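You operate a simulated robot arm through the tools that you are given. There is no shell and no other tool.

The job below is to be done with a simulated robot arm. You get a single attempt, and the scene is never put back.

TASK
Put things in order on the top of the grey workbench. At the end: the orange torch stands where the black dark bottle stood; the black dark bottle stands where the clear orange-band pot stood; the green jar from the top of the grey workbench stands on top of the brown carton (marked "Wipes"); the clear orange-band pot stands where the green jar stood; whatever was shut is shut again. Leave all else as you found it, and nothing knocked over.

It is judged by the outcome, as a careful person would: the job done as asked, and still so three seconds after it is handed in. It fails if anything else is knocked over, pushed out of place, dropped, spilled or broken.

THE ROBOT
A 6-joint arm with a two-finger parallel gripper, fixed in place. Base frame: the origin is at the foot of the arm, x ahead of it, y to its left, z up; the work surface is at about z = 3. Lengths are in mm, angles in degrees, forces in N, time in s.
With the tool pointing down near the work surface it reaches from about 180 to 460 mm from the base axis. Its first joint turns from -70.0 to 70.0 degrees. Payload 1.9 kg.
The tool frame sits at the grasp point between the pads (the TCP): z along the fingers, y along the line on which they close. The tips reach 23 mm beyond it. The gripper opens to 94 mm. The fingers are 38 mm wide and 10 mm thick; the gripper's body (54 by 96 mm) begins 39 mm behind the TCP.
Orientation is that of the tool frame in the base frame, as a unit quaternion [x, y, z, w]. With the fingers straight down and closing along the base's y, the tool's x points along the base's -x, its y along +y and its z along -z.

THE INTERFACE
- The arm moves only by the tool arm_command. Its argument "plan" is a list that holds one entry, the list of rows, each a list of 7 numbers: the turn, a rotation vector about the base's x, y, z in units of 4 degrees (1.0 is 4 degrees), then the shift along the base's x, y, z in units of 20 mm (1.0 is 20 mm), then the finger opening in mm, from 0 to 94. In form: [[[rx, ry, rz, dx, dy, dz, gripper], ...]]. A call has 1 to 20 rows; each row shifts and turns the commanded pose from where the row before left it. A call with a number of a shift or a turn outside -1 to 1 is refused whole. Rows are played at 5 a second. More than 50 mm and 8.6 degrees between two rows, or a gripper value outside its range, and nothing of the call is played. A pose out of reach is approached as far as the arm can. The call stops where the force on the tool passes 40 N (or 10 N more than at its start, if that is more) or the arm is blocked; 0.2 s more then pass. The fingers move at their own pace (about 108 mm/s each) and stop on an object; they squeeze with about 37 N. The grip force told is the motor's: it shows also when the fingers shut on nothing. Time passes only in rows, and 0.2 s behind the last, so rows that do not move let the fingers close. It gives the time, the measured TCP pose, the force on the tool (base axes), the opening and the grip force at its end, in the units of the frame above (readings bear some noise), with the torque about the TCP (base axes, N m) and any sound that the robot's microphone picked up.
- Cameras (640 x 400 px; columns grow to the right, rows downward): "scene" is fixed at [74.4, 338.5, 416.7]; the picture's right is [-0.55, -0.84, 0.00], its down [-0.51, 0.33, -0.80] and it looks along [0.67, -0.44, -0.60] (base axes); focal length 214 px, centre (320, 200). "wrist" rides on the gripper at [86, 16, -75] in the tool frame; the picture's right is [-0.18, 0.98, 0.00], its down [-0.58, -0.11, -0.81] and it looks along [-0.79, -0.15, 0.59] (tool axes); focal length 243 px, centre (320, 200). There is no depth. A picture from a camera that has moved, and an enlarged one, comes with that camera's place and axes in the base frame and with its lens. The place of the scene camera against the robot may be out by one fixed shift of up to 12 mm in any direction.
- grab_frame(camera): a new picture of that camera. No time passes.
- enlarge(camera, box): a new picture of the part [left, top, right, bottom] of that camera's present view, enlarged. No time passes.
- finish_job(): hands the job in; it is judged then, once.

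Nothing tells you positions but the pictures and the camera data. Unless the task says otherwise, let go and move clear before handing in.

The tools are called after "Emit:" as a command line: name --argument value ..., lists and objects as JSON in quotes. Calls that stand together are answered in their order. arm_command: Moves the arm, as the interface text tells. Its arguments: {"type":"object","properties":{"plan":{"type":"array","items":{"type":"array","items":{"type":"array","items":{"type":"number"}}}}},"required":["plan"]} The other tools are called the same way: grab_frame (camera) takes a picture; enlarge (camera, box) takes an enlarged picture of a part of a camera's view; finish_job () hands the job in.

At the start:

```text
t: 0.0
tool_pos: [321.2, -47.5, 353.4]
orientation: [0.001, 1.0, 0.001, 0.0]
ft_force: [-0.1, -1.1, -0.4]
moment: [-0.01, -0.04, 0.02]
opening: 94.1
gripper_force: 0.1
```

scene: 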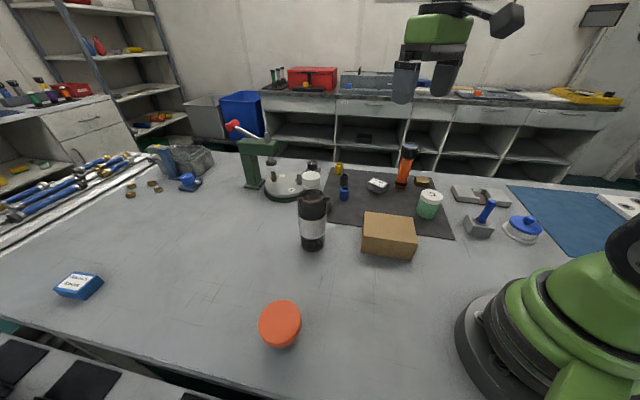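
wrist: 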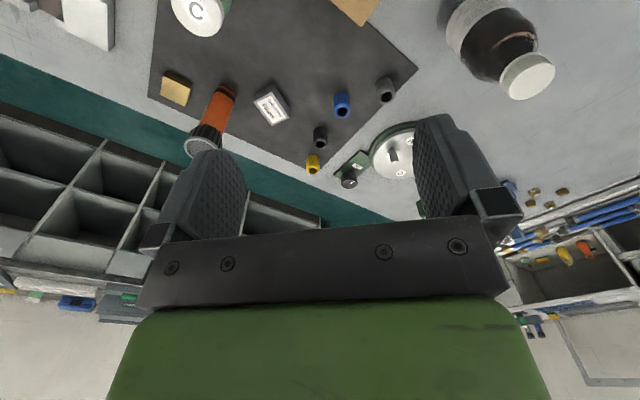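

I see the workbench with the carton, a black bottle with a grey label, an orange-lidded pot near the front, a green jar and an orange torch on the dark mat. First I'll look closer at each.

Emit:
enlarge --camera "scene" --box '[280, 120, 480, 280]'

Emit:
enlarge --camera "scene" --box '[220, 270, 340, 370]'

Emit:
enlarge --camera "wrist" --box '[140, 0, 580, 220]'

```text
2.50 times, centred on (380, 200) of scene
camera zoom: at [74.4, 338.5, 416.7], right [-0.55, -0.84, 0.0], down [-0.51, 0.33, -0.8], along [0.67, -0.44, -0.6], focal length 536 px, centre (170, 200)
```

zoom: 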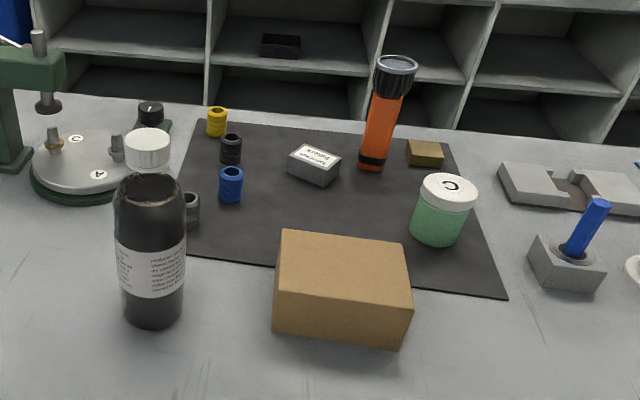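

```text
4.00 times, centred on (280, 320) of scene
camera zoom: at [74.4, 338.5, 416.7], right [-0.55, -0.84, 0.0], down [-0.51, 0.33, -0.8], along [0.67, -0.44, -0.6], focal length 858 px, centre (480, -280)
```

zoom: 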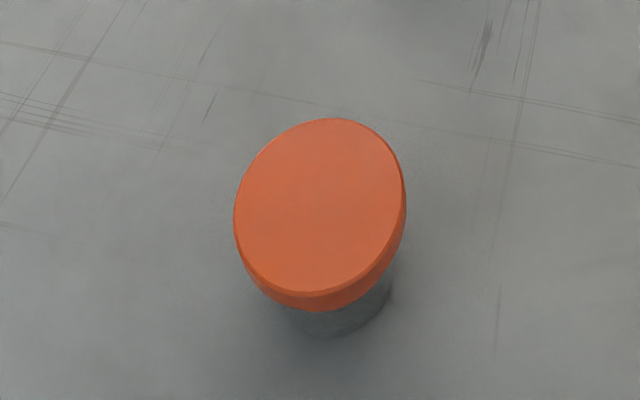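

```text
1.45 times, centred on (360, 110) of wrist
camera zoom: at [236.1, -30.3, 427.8], right [0.19, 0.98, 0.0], down [0.58, -0.11, 0.81], along [0.79, -0.15, -0.59], focal length 353 px, centre (262, 331)
```

zoom: 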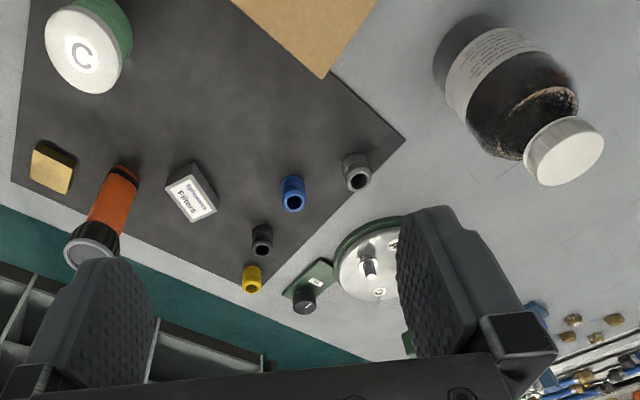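

The green jar appears near (309,-198), the torch near (440,-247), the bottle near (382,150), the pot near (240,308) and the carton near (297,-9). I'll move the wrist camera to view the jar and torch better.

Emit:
arm_command --plan '[[[0, 0, -0.83, -0.767, -0.867, -0.86, 94], [0, 0, -0.83, -0.767, -0.867, -0.86, 94], [0, 0, -0.83, -0.767, -0.867, -0.86, 94], [0, 0, -0.83, -0.767, -0.867, -0.86, 94], [0, 0, -0.83, -0.767, -0.867, -0.86, 94], [0, 0, -0.83, -0.767, -0.867, -0.86, 94], [0, 0, 0, 0, 0, 0, 94]]]'

Emit:
grab_frame --camera "wrist"

Emit:
grab_frame --camera "scene"

```text
t: 1.6
tool_pos: [231.6, -150.5, 248.6]
orientation: [0.175, 0.985, 0.001, 0.001]
ft_force: [-0.4, -0.2, 0.7]
moment: [0.0, -0.03, 0.02]
opening: 94.1
gripper_force: 0.0
```

```text
taken
camera wrist: at [155.2, -104.9, 323.4], right [0.51, 0.86, 0.0], down [0.51, -0.3, 0.81], along [0.69, -0.41, -0.59], focal length 243 px, centre (320, 200)
```

wrist: 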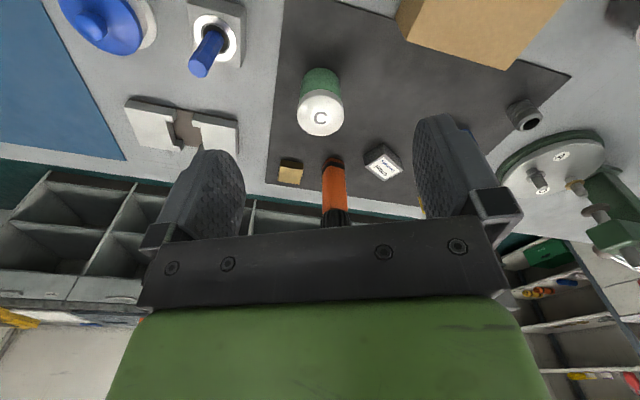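

```text
taken
```

scene: 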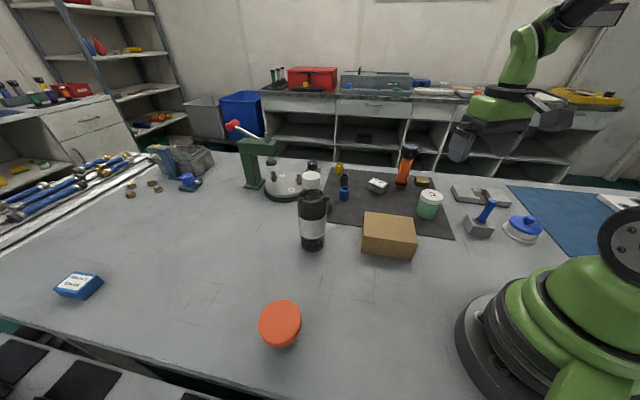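

Emit:
enlarge --camera "wrist" --box '[240, 40, 440, 240]'

Emit:
enlarge --camera "scene" --box '[390, 130, 450, 230]'

Emit:
enlarge --camera "scene" --box '[280, 150, 345, 260]'

```text
2.00 times, centred on (340, 140) of wrist
camera zoom: at [155.2, -104.9, 323.4], right [0.51, 0.86, 0.0], down [0.51, -0.3, 0.81], along [0.69, -0.41, -0.59], focal length 485 px, centre (280, 320)
```

zoom: 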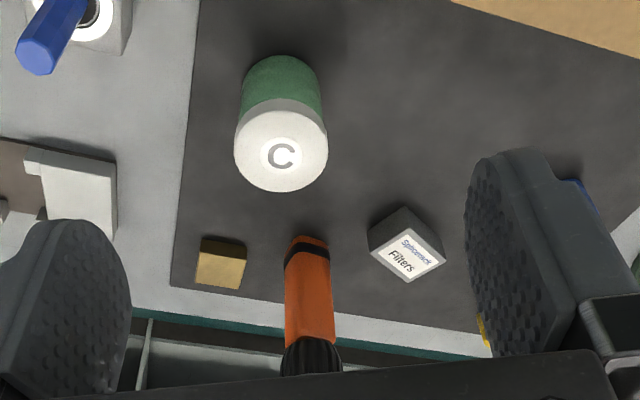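

```text
4.00 times, centred on (420, 180) of scene
camera zoom: at [74.4, 338.5, 416.7], right [-0.55, -0.84, 0.0], down [-0.51, 0.33, -0.8], along [0.67, -0.44, -0.6], focal length 858 px, centre (-80, 280)
```

zoom: 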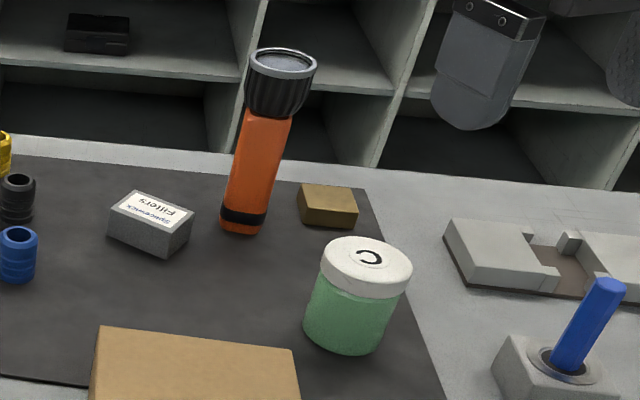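

```text
3.64 times, centred on (312, 205) of scene
camera zoom: at [74.4, 338.5, 416.7], right [-0.55, -0.84, 0.0], down [-0.51, 0.33, -0.8], along [0.67, -0.44, -0.6], focal length 780 px, centre (347, 182)
```

zoom: 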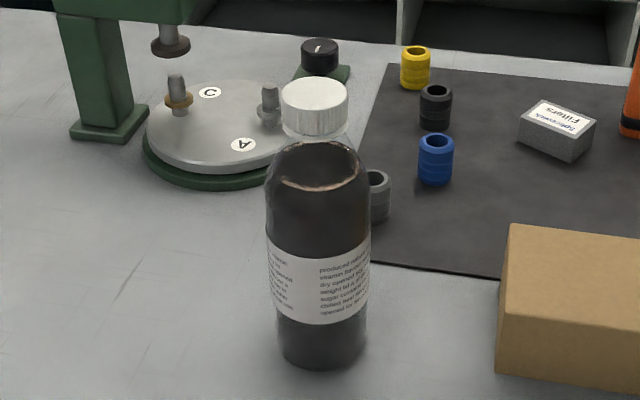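

The jar looks to be about 57 mm at the lid and about 61 mm tall, at roughly (306,-195). I'll move above it and check alignment before going down.

Emit:
arm_command --plan '[[[0, 0, 0, 0.535, -0.318, -0.92, 94], [0, 0, 0, 0.535, -0.318, -0.92, 94], [0, 0, 0, 0.535, -0.318, -0.92, 94], [0, 0, 0, 0.535, -0.318, -0.92, 94], [0, 0, 0, 0.535, -0.318, -0.92, 94], [0, 0, 0, 0.535, -0.318, -0.92, 94], [0, 0, 0, 0.535, -0.318, -0.92, 94], [0, 0, 0, 0, 0, 0, 94]]]'

Emit:
grab_frame --camera "wrist"

Emit:
grab_frame --camera "scene"

```text
t: 3.4
tool_pos: [305.2, -195.7, 121.2]
orientation: [0.174, 0.985, 0.001, 0.001]
ft_force: [0.0, -0.4, -0.1]
moment: [-0.02, -0.02, 0.0]
opening: 94.1
gripper_force: 0.0
```

```text
taken
camera wrist: at [229.3, -150.7, 196.0], right [0.51, 0.86, 0.0], down [0.51, -0.3, 0.81], along [0.69, -0.41, -0.59], focal length 243 px, centre (320, 200)
```

wrist: 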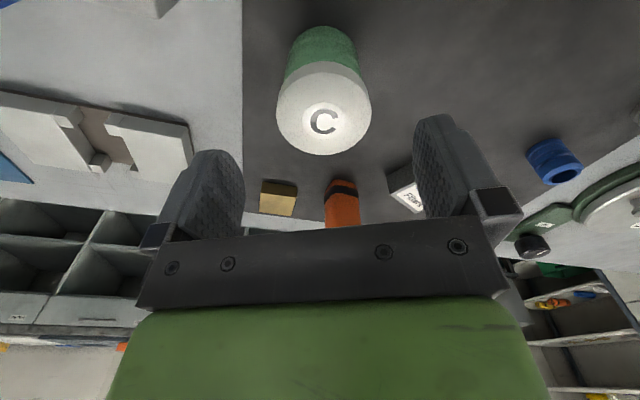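

```text
taken
```

scene: 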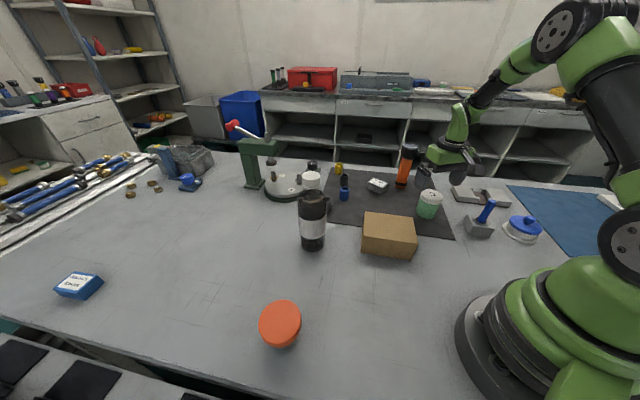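

The jar is centred between the fingers within a few millimetres. I'll descend to grasp height.

Emit:
arm_command --plan '[[[0, 0, 0, 0, 0, -0.9, 94], [0, 0, 0, 0, 0, -0.9, 94], [0, 0, 0, 0, 0, -0.9, 94], [0, 0, 0, 0, 0, -0.9, 94], [0, 0, 0, 0, 0, -0.8, 94], [0, 0, 0, 0, 0, 0, 94]]]'

Emit:
grab_frame --camera "wrist"

Emit:
enlarge --camera "scene" --box '[380, 130, 500, 240]'

```text
t: 4.8
tool_pos: [306.9, -194.8, 33.9]
orientation: [0.175, 0.984, 0.0, 0.001]
ft_force: [-6.1, 1.1, 18.9]
moment: [0.02, -0.2, 0.0]
opening: 94.0
gripper_force: 0.0
```

```text
taken
camera wrist: at [230.6, -150.2, 107.8], right [0.51, 0.86, 0.0], down [0.51, -0.3, 0.81], along [0.69, -0.41, -0.59], focal length 243 px, centre (320, 200)
```

wrist: 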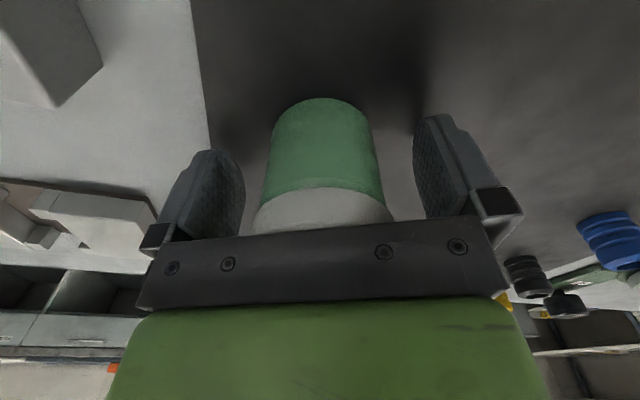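

```text
3.64 times, centred on (440, 185) of scene
camera zoom: at [74.4, 338.5, 416.6], right [-0.55, -0.84, 0.0], down [-0.51, 0.33, -0.8], along [0.67, -0.44, -0.6], focal length 780 px, centre (-116, 254)
```

zoom: 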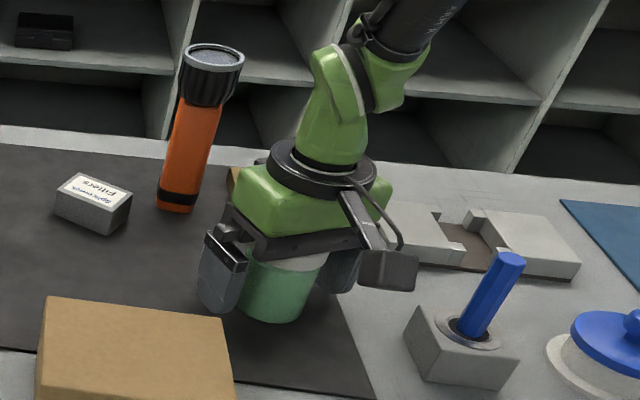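

The force reading suggests the palm is pressing on the lid (the jar is a bit taller than estimated). I'll back off upward a few millimetres before closing.

Emit:
arm_command --plan '[[[0, 0, 0, 0, 0, 0.3, 94], [0, 0, 0, 0, 0, 0, 94]]]'

Emit:
grab_frame --camera "wrist"

```text
t: 5.4
tool_pos: [305.4, -195.0, 41.1]
orientation: [0.175, 0.985, 0.001, 0.001]
ft_force: [-0.2, -0.6, -0.1]
moment: [0.01, 0.02, 0.0]
opening: 94.0
gripper_force: 0.1
```

```text
taken
camera wrist: at [230.5, -149.8, 113.9], right [0.51, 0.86, 0.0], down [0.51, -0.3, 0.81], along [0.69, -0.41, -0.59], focal length 243 px, centre (320, 200)
```

wrist: 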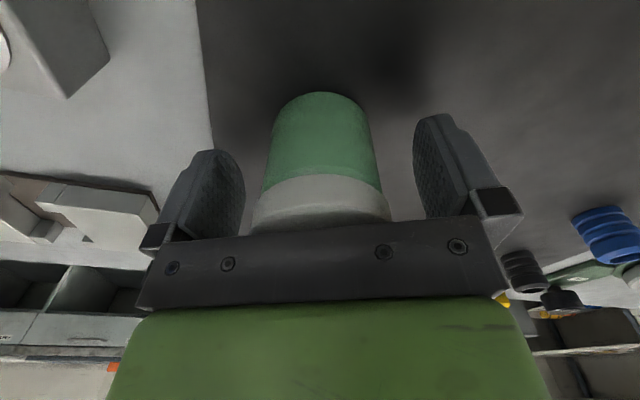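

Emit:
arm_command --plan '[[[0, 0, 0, 0, 0, 0, 40], [0, 0, 0, 0, 0, 0, 40], [0, 0, 0, 0, 0, 0, 40], [0, 0, 0, 0, 0, 0, 40]]]'

Emit:
grab_frame --camera "wrist"

Emit:
enlarge --camera "scene" --box '[380, 130, 500, 240]'

```text
t: 6.4
tool_pos: [306.6, -195.2, 38.7]
orientation: [0.174, 0.985, 0.0, 0.001]
ft_force: [1.2, 4.4, 3.9]
moment: [0.05, 0.01, 0.02]
opening: 55.9
gripper_force: 36.5
```

```text
taken
camera wrist: at [230.6, -149.8, 114.0], right [0.51, 0.86, 0.0], down [0.51, -0.3, 0.81], along [0.69, -0.41, -0.59], focal length 243 px, centre (320, 200)
```

wrist: 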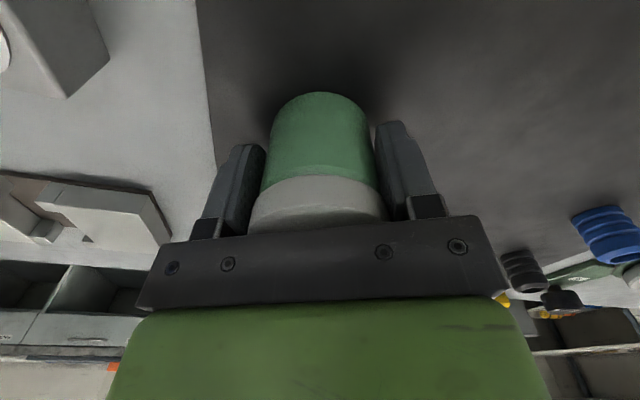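

```text
3.64 times, centred on (440, 185) of scene
camera zoom: at [74.4, 338.5, 416.7], right [-0.55, -0.84, 0.0], down [-0.51, 0.33, -0.8], along [0.67, -0.44, -0.6], focal length 780 px, centre (-116, 254)
```

zoom: 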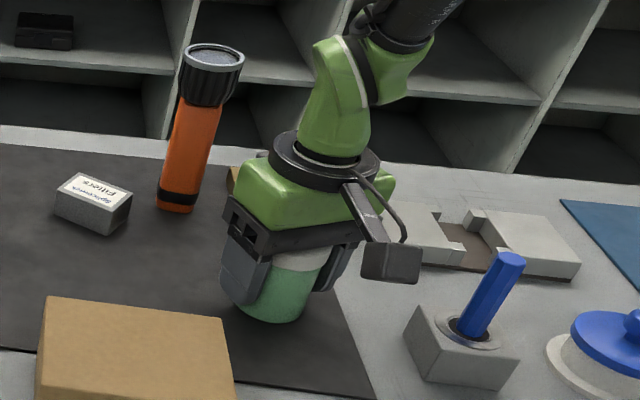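

Gripped at 55.9 mm. I'll lift a little and check that the jar comes up whole.

Emit:
arm_command --plan '[[[0, 0, 0, 0, 0, 0.3, 40], [0, 0, 0, 0, 0, 0.5, 40], [0, 0, 0, 0, 0, 0.7, 40], [0, 0, 0, 0, 0, 0, 40]]]'

Emit:
grab_frame --camera "wrist"

Emit:
enlarge --camera "scene" --box '[380, 130, 500, 240]'

```text
t: 7.4
tool_pos: [305.4, -195.4, 68.8]
orientation: [0.174, 0.985, 0.001, 0.001]
ft_force: [0.2, 0.1, -1.6]
moment: [0.02, 0.0, -0.02]
opening: 56.0
gripper_force: 36.9
```

```text
taken
camera wrist: at [230.2, -150.5, 143.8], right [0.51, 0.86, 0.0], down [0.51, -0.3, 0.81], along [0.69, -0.41, -0.59], focal length 243 px, centre (320, 200)
```

wrist: 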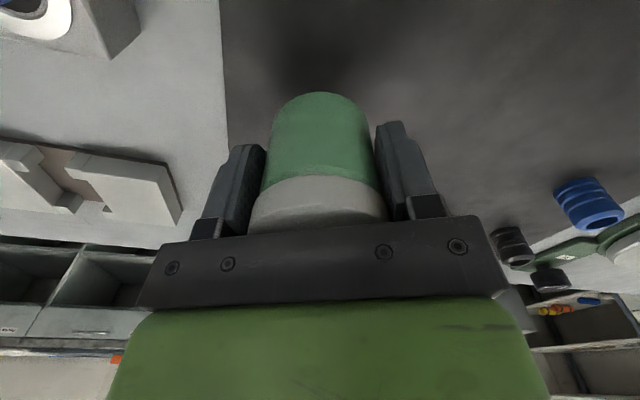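

```text
3.64 times, centred on (440, 185) of scene
camera zoom: at [74.4, 338.5, 416.7], right [-0.55, -0.84, 0.0], down [-0.51, 0.33, -0.8], along [0.67, -0.44, -0.6], focal length 780 px, centre (-116, 254)
```

zoom: 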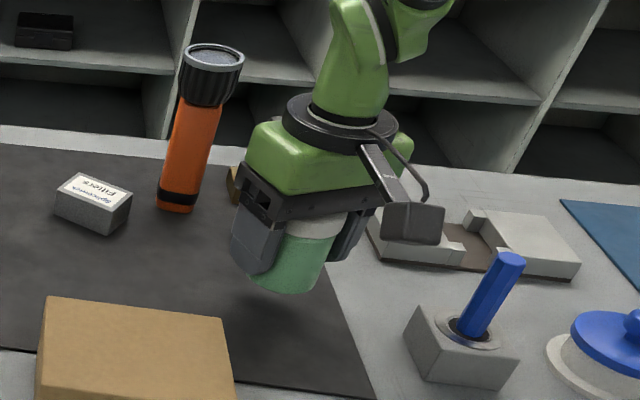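

The jar lifted cleanly. Now I want a better estimate of the carton's position and height.

Emit:
enlarge --camera "scene" --box '[350, 200, 430, 270]'

Emit:
arm_command --plan '[[[0, 0, 0.8, -0.75, 0.2, 1, 40], [0, 0, 0.8, -0.75, 0.2, 1, 40], [0, 0, 0.8, -0.75, 0.2, 1, 40], [0, 0, 0.8, -0.75, 0.2, 1, 40], [0, 0, 0.8, -0.75, 0.2, 1, 40], [0, 0, 0.8, -0.75, 0.2, 1, 40], [0, 0, 0, 0, 0, 0, 40]]]'

Emit:
grab_frame --camera "wrist"

```text
5.71 times, centred on (390, 235) of scene
camera zoom: at [74.4, 338.5, 416.7], right [-0.55, -0.84, 0.0], down [-0.51, 0.33, -0.8], along [0.67, -0.44, -0.6], focal length 1226 px, centre (-80, 0)
```

zoom: 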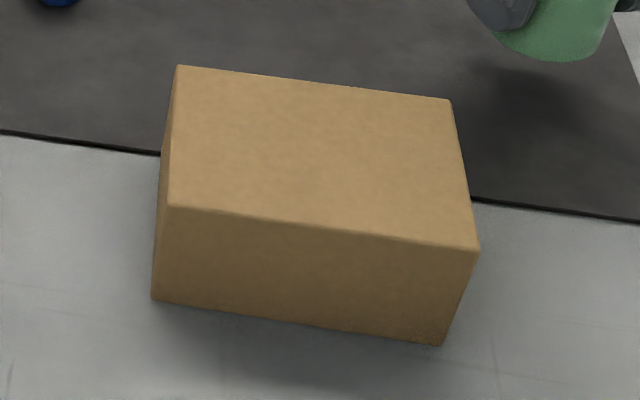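

```text
t: 9.0
tool_pos: [215.5, -171.1, 188.5]
orientation: [0.007, 1.0, 0.001, -0.001]
ft_force: [0.1, 0.0, -2.0]
moment: [0.03, -0.01, 0.0]
opening: 55.8
gripper_force: 37.2
```

```text
taken
camera wrist: at [129.0, -153.8, 263.2], right [0.2, 0.98, 0.0], down [0.58, -0.12, 0.81], along [0.79, -0.16, -0.59], focal length 243 px, centre (320, 200)
```

wrist: 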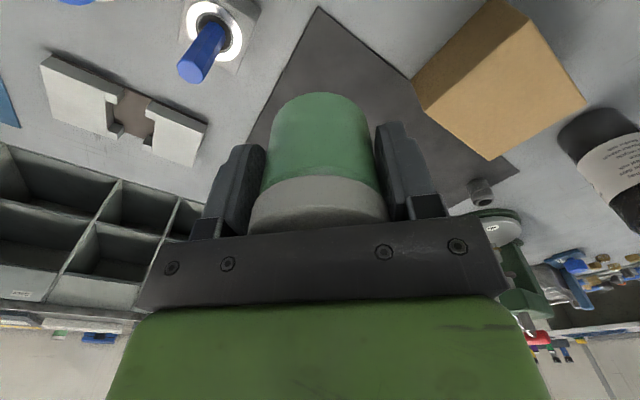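

Emit:
enlarge --camera "wrist" --box '[390, 0, 640, 200]'

```text
2.00 times, centred on (515, 100) of wrist
camera zoom: at [129.0, -153.8, 263.2], right [0.2, 0.98, 0.0], down [0.58, -0.12, 0.81], along [0.79, -0.16, -0.59], focal length 485 px, centre (-70, 400)
```

zoom: 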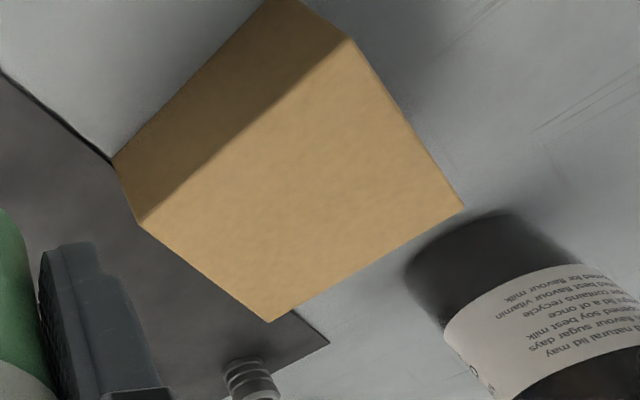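

The two views agree: carton centre about (290,-11), top at z≈60, turned 45°. I'll carry the jar over its centre and lower to just above.

Emit:
arm_command --plan '[[[0, 0, 0, 0.4656, 1, 0, 40], [0, 0, 0, 0.4656, 1, 0, 40], [0, 0, 0, 0.4656, 1, 0, 40], [0, 0, 0, 0.4656, 1, 0, 40], [0, 0, 0, 0.4656, 1, 0, 40], [0, 0, 0, 0.4656, 1, 0, 40], [0, 0, 0, 0.4656, 1, 0, 40], [0, 0, 0, 0.4656, 1, 0, 40], [0, 0, 0, 0, 0, -0.8, 40], [0, 0, 0, 0, 0, -0.8, 40], [0, 0, 0, 0, 0, -0.8, 40], [0, 0, 0, 0, 0, -0.8, 40], [0, 0, 0, 0, 0, -0.8, 40], [0, 0, 0, 0, 0, 0, 40]]]'

Emit:
grab_frame --camera "wrist"

Emit:
enlarge --camera "scene" --box '[330, 150, 450, 270]'

```text
t: 12.0
tool_pos: [289.8, -11.2, 108.6]
orientation: [0.008, 1.0, 0.001, -0.001]
ft_force: [-0.4, 0.3, -1.9]
moment: [-0.02, -0.03, -0.01]
opening: 56.1
gripper_force: 37.0
```

```text
taken
camera wrist: at [203.3, 6.5, 183.0], right [0.2, 0.98, 0.0], down [0.58, -0.12, 0.81], along [0.79, -0.16, -0.59], focal length 243 px, centre (320, 200)
```

wrist: 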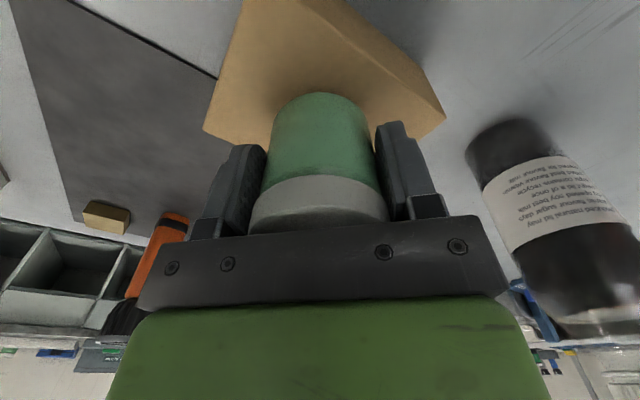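

```text
3.33 times, centred on (390, 210) of scene
camera zoom: at [74.4, 338.5, 416.7], right [-0.55, -0.84, 0.0], down [-0.51, 0.33, -0.8], along [0.67, -0.44, -0.6], focal length 715 px, centre (87, 167)
```

zoom: 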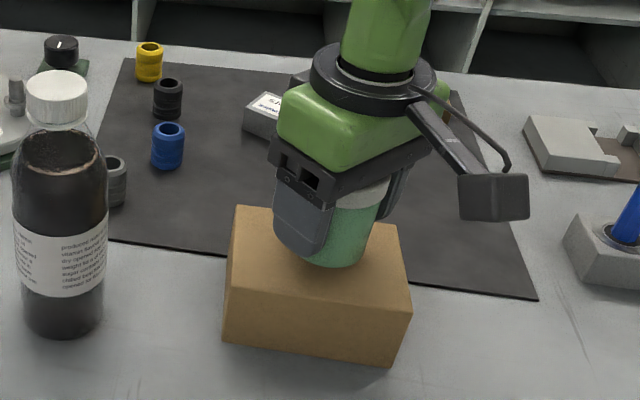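

The jar is above the carton centre. I'll lower slowly until it touches.

Emit:
arm_command --plan '[[[0, 0, 0, 0, 0, -0.2, 40], [0, 0, 0, 0, 0, -0.15, 40], [0, 0, 0, 0, 0, -0.1, 40], [0, 0, 0, 0, 0, -0.05, 40], [0, 0, 0, 0, 0, 0, 40]]]'

```text
t: 13.2
tool_pos: [290.6, -9.8, 98.8]
orientation: [0.008, 1.0, 0.001, 0.0]
ft_force: [0.3, 0.5, -2.2]
moment: [0.01, -0.03, 0.0]
opening: 55.9
gripper_force: 37.4
```

Emit:
arm_command --plan '[[[0, 0, 0, 0, 0, -0.08, 40], [0, 0, 0, 0, 0, 0, 40]]]'

Emit:
enlarge --camera "scene" --box '[350, 190, 430, 260]'

```text
t: 13.8
tool_pos: [290.8, -10.3, 98.8]
orientation: [0.008, 1.0, 0.001, 0.001]
ft_force: [0.2, 0.7, -1.8]
moment: [-0.01, 0.01, 0.01]
opening: 56.1
gripper_force: 37.1
```

```text
5.71 times, centred on (390, 225) of scene
camera zoom: at [74.4, 338.5, 416.7], right [-0.55, -0.84, 0.0], down [-0.51, 0.33, -0.8], along [0.67, -0.44, -0.6], focal length 1226 px, centre (-80, 57)
```

zoom: 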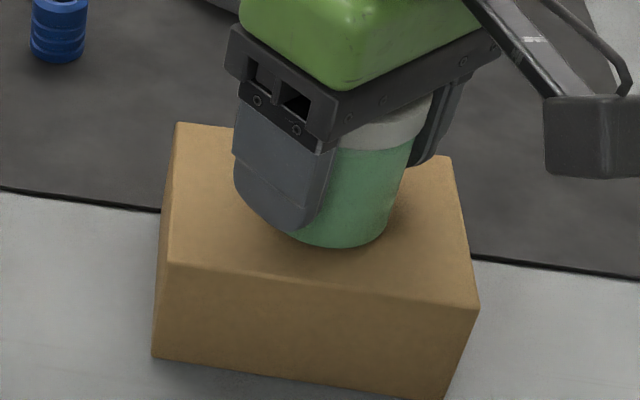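

Emit:
arm_command --plan '[[[0, 0, 0, 0, 0, -0.06, 40], [0, 0, 0, 0, 0, -0.06, 40], [0, 0, 0, 0, 0, 0, 40]]]'

```text
t: 14.6
tool_pos: [291.1, -10.3, 95.5]
orientation: [0.008, 1.0, 0.001, 0.002]
ft_force: [-6.1, 6.3, 29.3]
moment: [-0.06, 0.05, -0.02]
opening: 56.3
gripper_force: 36.9
```

Contact made (29 N). I'll ease off a millimetre, then open slowly and retreat up.

Emit:
arm_command --plan '[[[0, 0, 0, 0, 0, 0.06, 40], [0, 0, 0, 0, 0, 0, 40]]]'

```text
t: 15.2
tool_pos: [291.1, -11.3, 95.3]
orientation: [0.007, 1.0, 0.0, 0.002]
ft_force: [1.7, 0.8, 3.0]
moment: [-0.08, -0.15, 0.04]
opening: 56.0
gripper_force: 37.3
```

Emit:
arm_command --plan '[[[0, 0, 0, 0, 0, 0, 60], [0, 0, 0, 0, 0, 0, 70], [0, 0, 0, 0, 0, 0, 94], [0, 0, 0, 0, 0, 0, 94], [0, 0, 0, 0, 0, 0.5, 94], [0, 0, 0, 0, 0, 1, 94], [0, 0, 0, 0, 0, 1, 94], [0, 0, 0, 0, 0, 1, 94], [0, 0, 0, 0, 0, 1, 94], [0, 0, 0, 0, 0, 0, 94]]]'

Emit:
grab_frame --camera "wrist"

Emit:
grab_frame --camera "scene"

```text
t: 17.4
tool_pos: [292.0, -12.7, 185.2]
orientation: [0.007, 1.0, 0.001, 0.001]
ft_force: [-0.3, -0.5, 0.6]
moment: [-0.02, 0.05, -0.02]
opening: 94.0
gripper_force: 0.0
```

```text
taken
camera wrist: at [204.4, 6.0, 260.4], right [0.2, 0.98, 0.0], down [0.58, -0.12, 0.81], along [0.79, -0.16, -0.59], focal length 243 px, centre (320, 200)
```

wrist: 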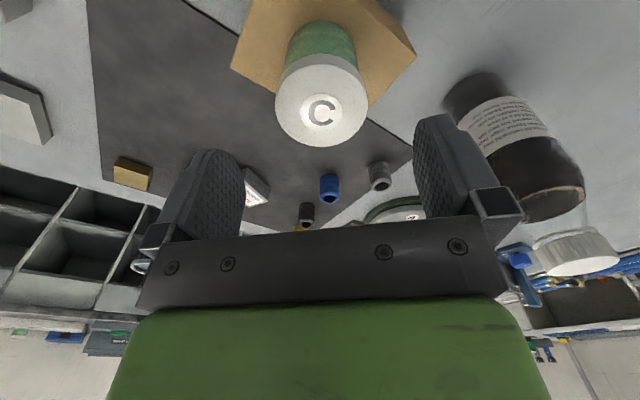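

```text
taken
```

scene: 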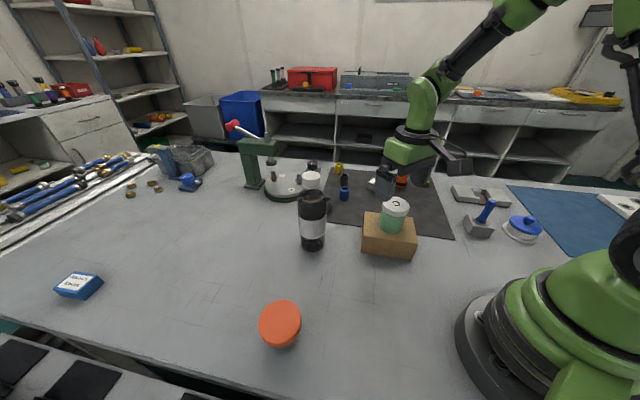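

The jar now stands on the carton. Next I'll swing over to view the pot.

Emit:
arm_command --plan '[[[0, 0, 0, 0, 0, 1, 94], [0, 0, 0.98, -0.53, 0.958, 1, 94], [0, 0, 0.98, -0.53, 0.958, 1, 94], [0, 0, 0.98, -0.53, 0.958, 0.25, 94], [0, 0, 0.98, -0.53, 0.958, 0, 94], [0, 0, 0.98, -0.53, 0.958, 0, 94], [0, 0, 0.98, -0.53, 0.958, 0, 94], [0, 0, 0.98, -0.53, 0.958, 0, 94], [0, 0, 0.98, -0.53, 0.958, 0, 94], [0, 0, 0.98, -0.53, 0.958, 0, 94], [0, 0, 0.98, -0.53, 0.958, 0, 94], [0, 0, 0.98, -0.53, 0.958, 0, 94], [0, 0, 0.98, -0.53, 0.958, 0, 94], [0, 0, 0.98, -0.53, 0.958, 0, 94], [0, 0, 0, 0, 0, 0, 94]]]'

Emit:
grab_frame --camera "wrist"

Emit:
grab_frame --camera "scene"

```text
t: 20.6
tool_pos: [153.0, 238.3, 250.8]
orientation: [-0.423, 0.906, 0.001, 0.0]
ft_force: [0.4, -0.4, -0.3]
moment: [-0.02, -0.03, 0.0]
opening: 93.7
gripper_force: 0.1
```

```text
taken
camera wrist: at [84.8, 181.3, 325.3], right [-0.64, 0.77, 0.0], down [0.46, 0.38, 0.81], along [0.62, 0.51, -0.59], focal length 243 px, centre (320, 200)
```

wrist: 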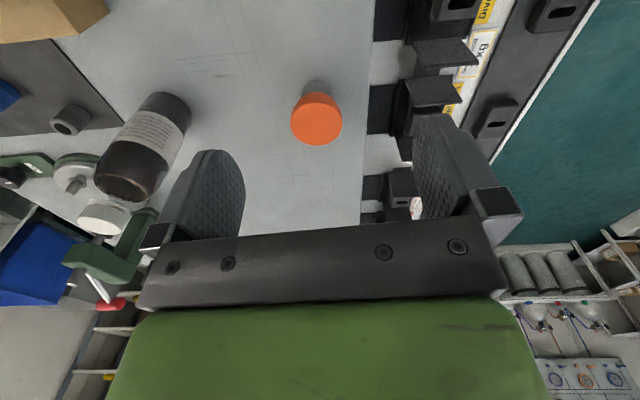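

```text
taken
```

scene: 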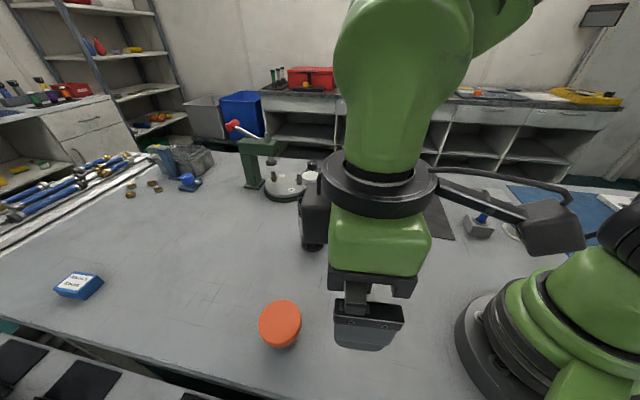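

Emit:
enlarge --camera "wrist" --box '[260, 50, 460, 190]'

Emit:
enlarge --camera "wrist" --box '[40, 60, 240, 250]'

```text
2.86 times, centred on (360, 120) of wrist
camera zoom: at [84.8, 181.3, 325.3], right [-0.64, 0.77, 0.0], down [0.46, 0.38, 0.81], along [0.62, 0.51, -0.59], focal length 693 px, centre (206, 429)
```

zoom: 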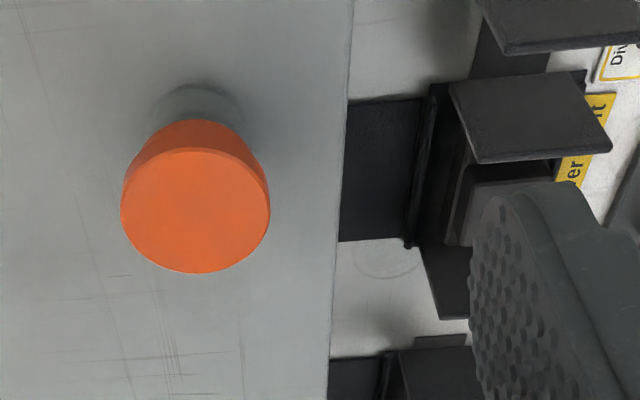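

```text
2.11 times, centred on (140, 155) of wrist
camera zoom: at [84.8, 181.3, 325.3], right [-0.64, 0.77, 0.0], down [0.46, 0.38, 0.81], along [0.62, 0.51, -0.59], focal length 511 px, centre (699, 295)
```

zoom: 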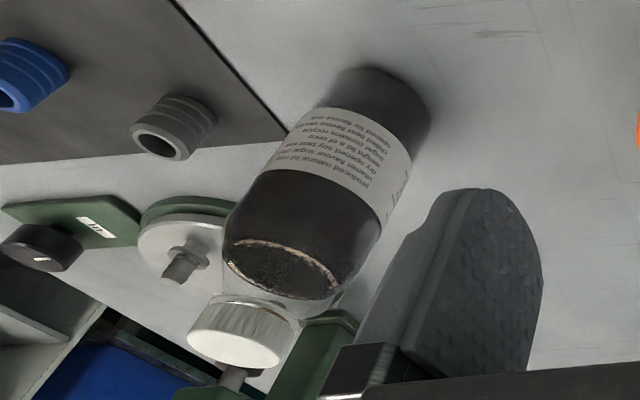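

The pot's orange lid is about 65 mm across with its top at z≈67, and it is centred near (233,298), with a narrower clear body. I'll move above it and verify.

Emit:
arm_command --plan '[[[0, 0, 0, 0.571, 0.4264, -0.9, 94], [0, 0, 0, 0.571, 0.4264, -0.9, 94], [0, 0, 0, 0.571, 0.4264, -0.9, 94], [0, 0, 0, 0.571, 0.4264, -0.9, 94], [0, 0, 0, 0.571, 0.4264, -0.9, 94], [0, 0, 0, 0.571, 0.4264, -0.9, 94], [0, 0, 0, 0.571, 0.4264, -0.9, 94], [0, 0, 0, 0, 0, 0, 94]]]'

Emit:
grab_frame --camera "wrist"

Emit:
enlarge --camera "scene" --box '[200, 200, 400, 380]'

```text
t: 22.4
tool_pos: [231.6, 294.2, 124.2]
orientation: [-0.423, 0.906, 0.002, 0.0]
ft_force: [0.5, 0.3, 0.3]
moment: [0.01, -0.02, -0.01]
opening: 93.9
gripper_force: 0.2
```

```text
taken
camera wrist: at [164.0, 239.9, 198.2], right [-0.64, 0.77, 0.0], down [0.46, 0.37, 0.81], along [0.62, 0.51, -0.59], focal length 243 px, centre (320, 200)
```

wrist: 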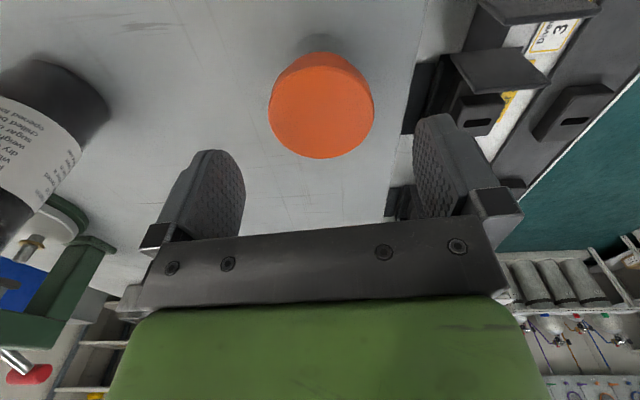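

```text
2.22 times, centred on (300, 290) of scene
camera zoom: at [74.4, 338.5, 416.7], right [-0.55, -0.84, 0.0], down [-0.51, 0.33, -0.8], along [0.67, -0.44, -0.6], focal length 477 px, centre (364, 0)
```

zoom: 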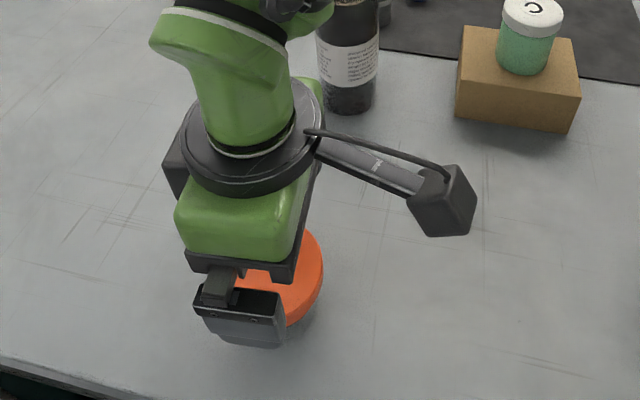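

The pot is centred. I'll lower so the pads straddle the orange band.

Emit:
arm_command --plan '[[[0, 0, 0, 0, 0, -0.84, 94], [0, 0, 0, 0, 0, -0.84, 94], [0, 0, 0, 0, 0, -0.84, 94], [0, 0, 0, 0, 0, -0.84, 94], [0, 0, 0, 0, 0, 0, 94]]]'

Emit:
grab_frame --camera "wrist"

Emit:
enlarge --camera "scene" --box '[220, 260, 360, 370]'

```text
t: 23.6
tool_pos: [233.4, 299.8, 57.3]
orientation: [-0.423, 0.906, 0.001, 0.001]
ft_force: [-0.8, 0.1, 0.0]
moment: [-0.01, 0.0, 0.04]
opening: 93.9
gripper_force: 0.1
```

```text
taken
camera wrist: at [164.4, 243.3, 132.8], right [-0.64, 0.77, 0.0], down [0.46, 0.37, 0.81], along [0.62, 0.51, -0.59], focal length 243 px, centre (320, 200)
```

wrist: 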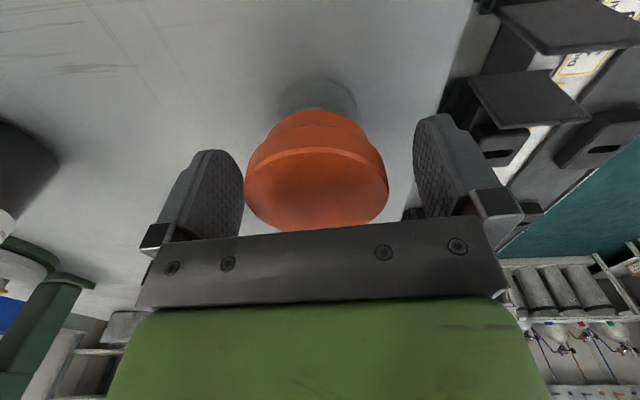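

```text
3.64 times, centred on (290, 315) of scene
camera zoom: at [74.4, 338.5, 416.7], right [-0.55, -0.84, 0.0], down [-0.51, 0.33, -0.8], along [0.67, -0.44, -0.6], focal length 780 px, centre (429, -218)
```

zoom: 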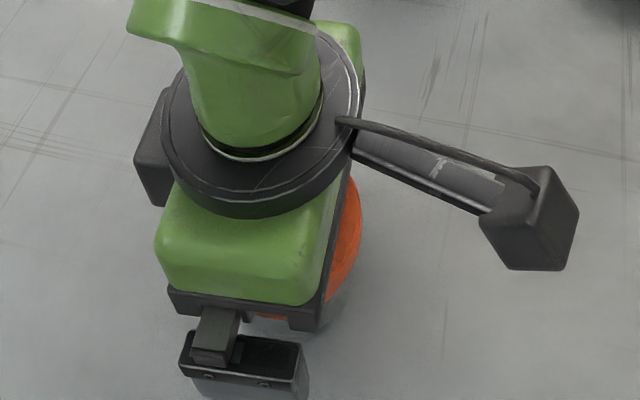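

The fingers straddle the orange lid at mid-height. I'll close the gripper.

Emit:
arm_command --plan '[[[0, 0, 0, 0, 0, 0, 80], [0, 0, 0, 0, 0, 0, 72], [0, 0, 0, 0, 0, 0, 50], [0, 0, 0, 0, 0, 0, 50], [0, 0, 0, 0, 0, 0, 50]]]'

Emit:
grab_frame --camera "wrist"

```text
t: 24.8
tool_pos: [232.6, 300.4, 57.7]
orientation: [-0.423, 0.906, 0.001, 0.0]
ft_force: [-0.3, 0.6, 0.3]
moment: [-0.03, -0.06, -0.03]
opening: 67.1
gripper_force: 37.1
```

```text
taken
camera wrist: at [164.4, 243.2, 133.0], right [-0.64, 0.77, 0.0], down [0.46, 0.37, 0.81], along [0.62, 0.51, -0.59], focal length 243 px, centre (320, 200)
```

wrist: 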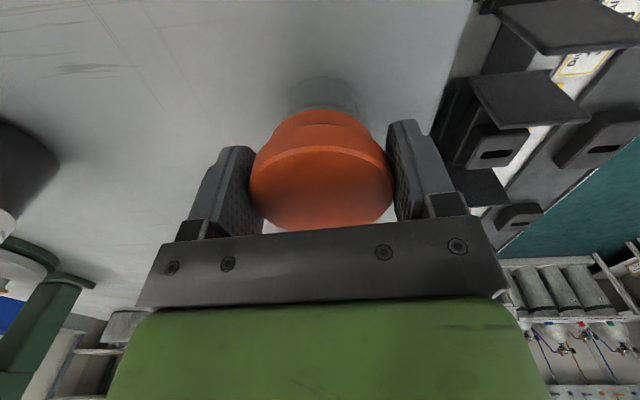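

Gripped at 67 mm. I'll lift a little and check the whole pot comes with the lid.

Emit:
arm_command --plan '[[[0, 0, 0, 0, 0, 0.2, 50], [0, 0, 0, 0, 0, 0.3, 50], [0, 0, 0, 0, 0, 0.5, 50], [0, 0, 0, 0, 0, 0, 50]]]'

Emit:
grab_frame --camera "wrist"

Emit:
enlarge --camera "scene" --box '[220, 260, 360, 370]'

```text
t: 25.8
tool_pos: [231.9, 297.5, 77.3]
orientation: [-0.424, 0.906, 0.0, -0.001]
ft_force: [0.6, 0.7, -1.0]
moment: [-0.01, 0.0, 0.01]
opening: 67.4
gripper_force: 37.5
```

```text
taken
camera wrist: at [164.3, 242.6, 152.4], right [-0.64, 0.77, 0.0], down [0.46, 0.37, 0.81], along [0.62, 0.51, -0.59], focal length 243 px, centre (320, 200)
```

wrist: 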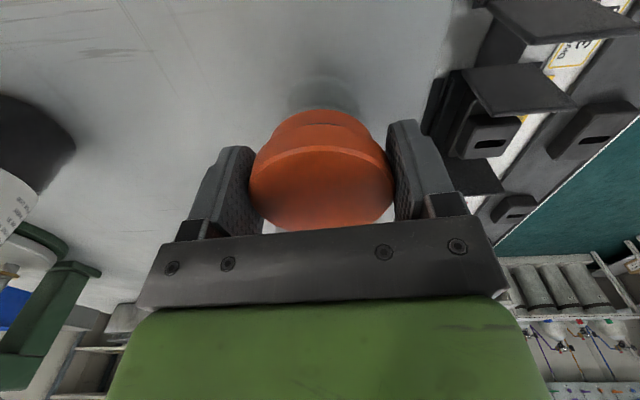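

```text
3.64 times, centred on (290, 315) of scene
camera zoom: at [74.4, 338.5, 416.6], right [-0.55, -0.84, 0.0], down [-0.51, 0.33, -0.8], along [0.67, -0.44, -0.6], focal length 780 px, centre (429, -218)
```

zoom: 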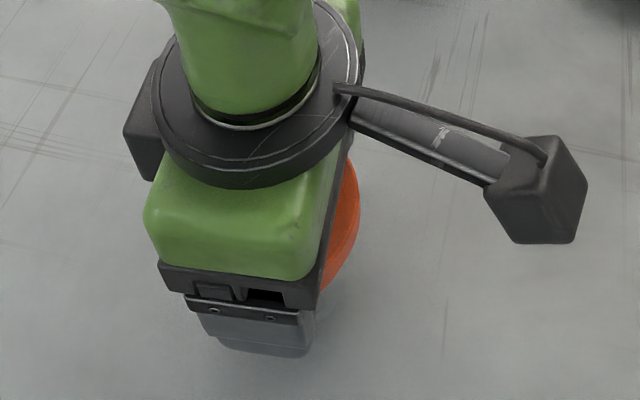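

Emit:
enlarge --camera "wrist" --box '[230, 40, 410, 160]'

```text
3.33 times, centred on (320, 100) of wrist
camera zoom: at [164.3, 242.6, 152.4], right [-0.64, 0.77, 0.0], down [0.46, 0.37, 0.81], along [0.62, 0.51, -0.59], focal length 809 px, centre (320, 533)
```

zoom: 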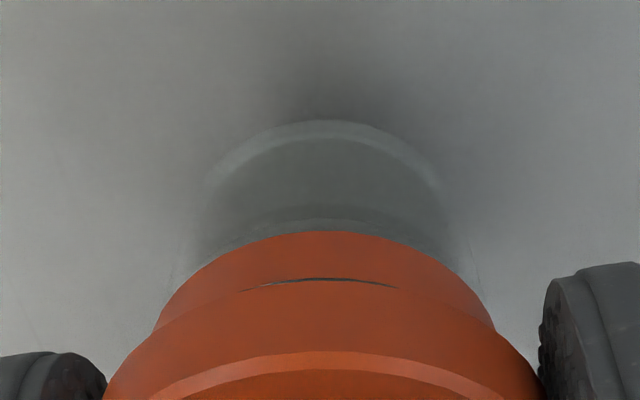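

The whole pot lifts together. I'll raise it high and carry it toward the jar's old spot.

Emit:
arm_command --plan '[[[0, 0, 0, 0, 0, 1, 50], [0, 0, 0, 0, 0, 1, 50], [0, 0, 0, 0, 0, 1, 50], [0, 0, 0, 0, 0, 1, 50], [0, 0, 0, 0, 0, 1, 50], [0, 0, 0, 0, 0, 1, 50], [0, 0, 0, 0, 0, 1, 50], [0, 0, 0, 0, 0, 1, 50], [0, 0, -0.7, 0, -0.987, 0, 50], [0, 0, -0.7, 0, -0.987, 0, 50], [0, 0, -0.7, 0, -0.987, 0, 50], [0, 0, -0.7, 0, -0.987, 0, 50], [0, 0, -0.7, 0, -0.987, 0, 50], [0, 0, -0.7, 0, -0.987, 0, 50], [0, 0, -0.7, 0, -0.987, 0, 50], [0, 0, -0.7, 0, -0.987, 0, 50], [0, 0, -0.7, 0, -0.987, 0, 50], [0, 0, -0.7, 0, -0.987, 0, 50], [0, 0, -0.7, 0, -0.987, 0, 50], [0, 0, -0.7, 0, -0.987, 0, 50]]]'

Emit:
grab_frame --camera "wrist"

Emit:
grab_frame --camera "scene"

```text
t: 30.0
tool_pos: [231.8, 58.8, 239.0]
orientation: [-0.144, 0.99, 0.0, 0.001]
ft_force: [0.1, 0.8, -1.6]
moment: [0.02, 0.03, 0.04]
opening: 67.3
gripper_force: 36.9
```

```text
taken
camera wrist: at [144.0, 50.7, 314.6], right [-0.1, 0.99, 0.0], down [0.59, 0.06, 0.81], along [0.8, 0.08, -0.59], focal length 243 px, centre (320, 200)
```

wrist: 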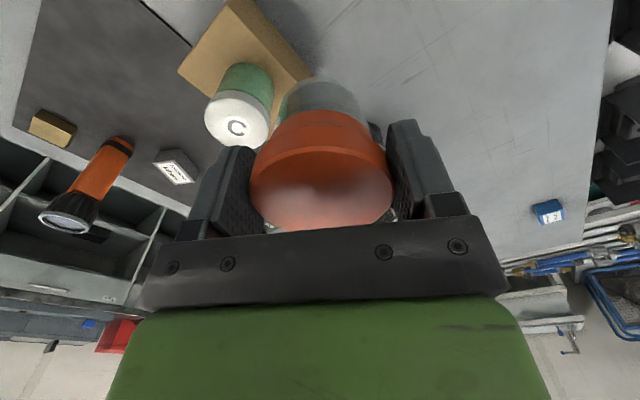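

```text
taken
```

scene: 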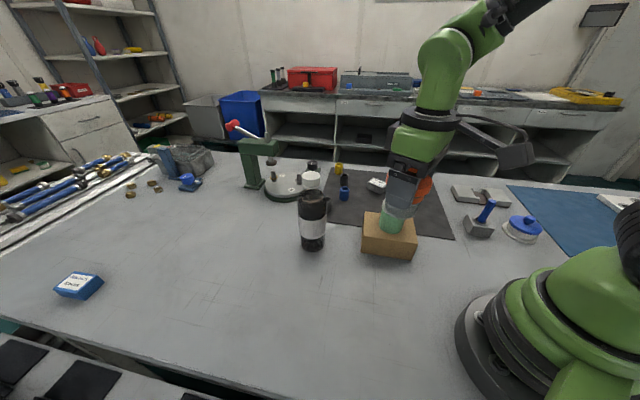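

Emit:
arm_command --plan '[[[0, 0, -0.7, 0.15, -0.987, 0, 50], [0, 0, -0.7, 0.15, -0.987, 0, 50], [0, 0, -0.7, 0.15, -0.987, 0, 50], [0, 0, -0.7, 0.15, -0.987, 0, 50], [0, 0, -0.7, 0.2, -0.987, 0, 50], [0, 0, -0.7, 0.3, -0.987, 0, 50], [0, 0, -0.7, 0.3, -0.987, 0, 50], [0, 0, -0.7, 0.3, -0.987, 0, 50], [0, 0, -0.7, 0.3, -0.987, 0, 50], [0, 0, -0.7, 0.3, -0.987, 0, 50], [0, 0, -0.7, 0.3, -0.987, 0, 50], [0, 0, -0.7, 0.3, -0.987, 0, 50], [0, 0, -0.7, 0.3, -0.987, 0, 50], [0, 0, 0, 0, 0, 0, 50]]]'

Emit:
grab_frame --camera "wrist"

Emit:
grab_frame --camera "scene"

```text
t: 33.0
tool_pos: [296.9, -195.0, 239.6]
orientation: [0.174, 0.985, 0.001, 0.001]
ft_force: [0.5, -0.1, -0.5]
moment: [-0.01, 0.02, -0.01]
opening: 67.3
gripper_force: 36.9
```

```text
taken
camera wrist: at [220.5, -150.3, 313.4], right [0.51, 0.86, 0.0], down [0.51, -0.3, 0.81], along [0.69, -0.41, -0.59], focal length 243 px, centre (320, 200)
```

wrist: 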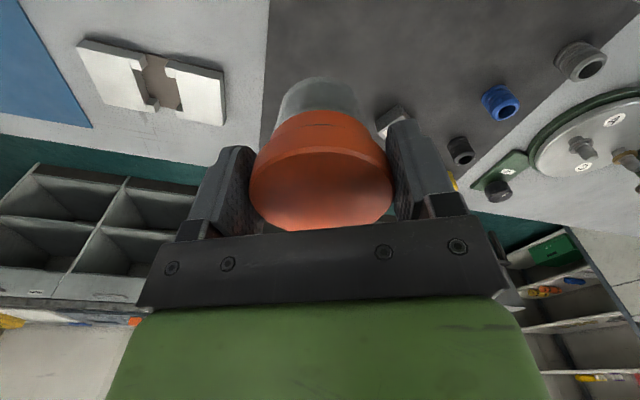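

```text
taken
```

scene: 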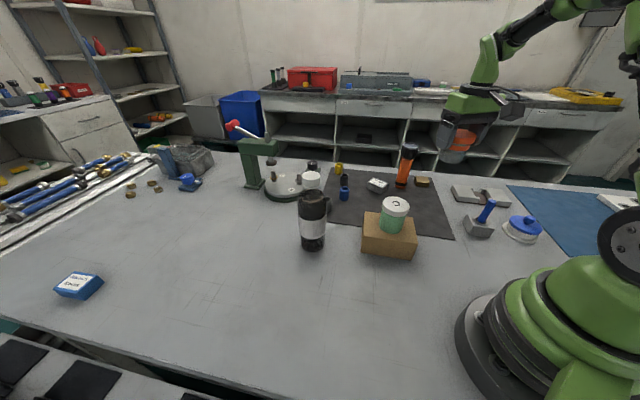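

Emit:
arm_command --plan '[[[0, 0, 0, 0.25, 0, -0.95, 50], [0, 0, 0, 0.25, 0, -0.95, 50], [0, 0, 0, 0, 0, -0.95, 50], [0, 0, 0, 0, 0, -0.95, 50], [0, 0, 0, 0, 0, -0.95, 50], [0, 0, 0, 0, 0, -0.95, 50], [0, 0, 0, 0, 0, -0.95, 50], [0, 0, 0, 0, 0, -0.8, 50], [0, 0, 0, 0, 0, -0.6, 50], [0, 0, 0, 0, 0, -0.4, 50], [0, 0, 0, 0, 0, 0, 50]]]'

Emit:
grab_frame --camera "wrist"

Emit:
enlarge --camera "scene" --box '[380, 130, 500, 240]'

```text
t: 35.4
tool_pos: [305.4, -194.6, 69.6]
orientation: [0.173, 0.985, 0.0, 0.0]
ft_force: [-0.1, -0.3, -1.2]
moment: [-0.03, 0.0, 0.03]
opening: 67.2
gripper_force: 36.4
```

```text
taken
camera wrist: at [228.9, -149.3, 144.0], right [0.51, 0.86, 0.0], down [0.51, -0.3, 0.81], along [0.7, -0.41, -0.59], focal length 243 px, centre (320, 200)
```

wrist: 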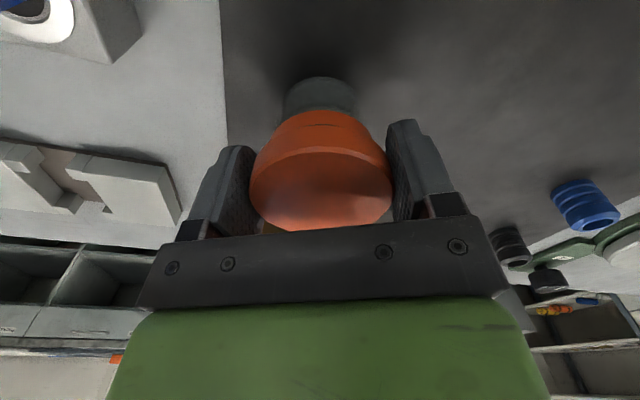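

```text
3.64 times, centred on (440, 185) of scene
camera zoom: at [74.4, 338.5, 416.7], right [-0.55, -0.84, 0.0], down [-0.51, 0.33, -0.8], along [0.67, -0.44, -0.6], focal length 780 px, centre (-116, 254)
```

zoom: 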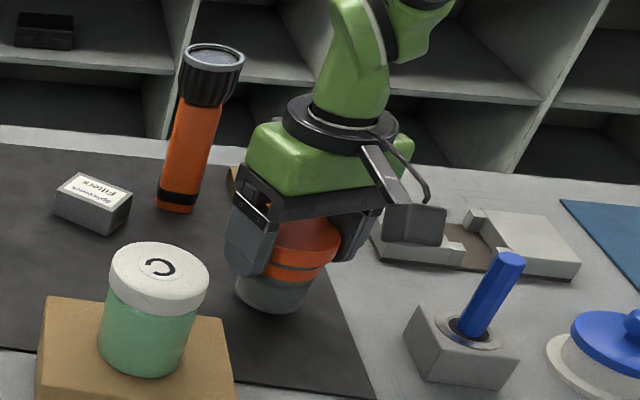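

Emit:
arm_command --plan '[[[0, 0, 0, 0, 0, -0.2, 50], [0, 0, 0, 0, 0, -0.15, 50], [0, 0, 0, 0, 0, -0.07, 50], [0, 0, 0, 0, 0, 0, 50]]]'

```text
t: 36.4
tool_pos: [307.1, -195.2, 60.9]
orientation: [0.173, 0.985, 0.001, 0.001]
ft_force: [-10.6, 3.9, 23.1]
moment: [0.05, 0.29, -0.03]
opening: 67.3
gripper_force: 37.3
```

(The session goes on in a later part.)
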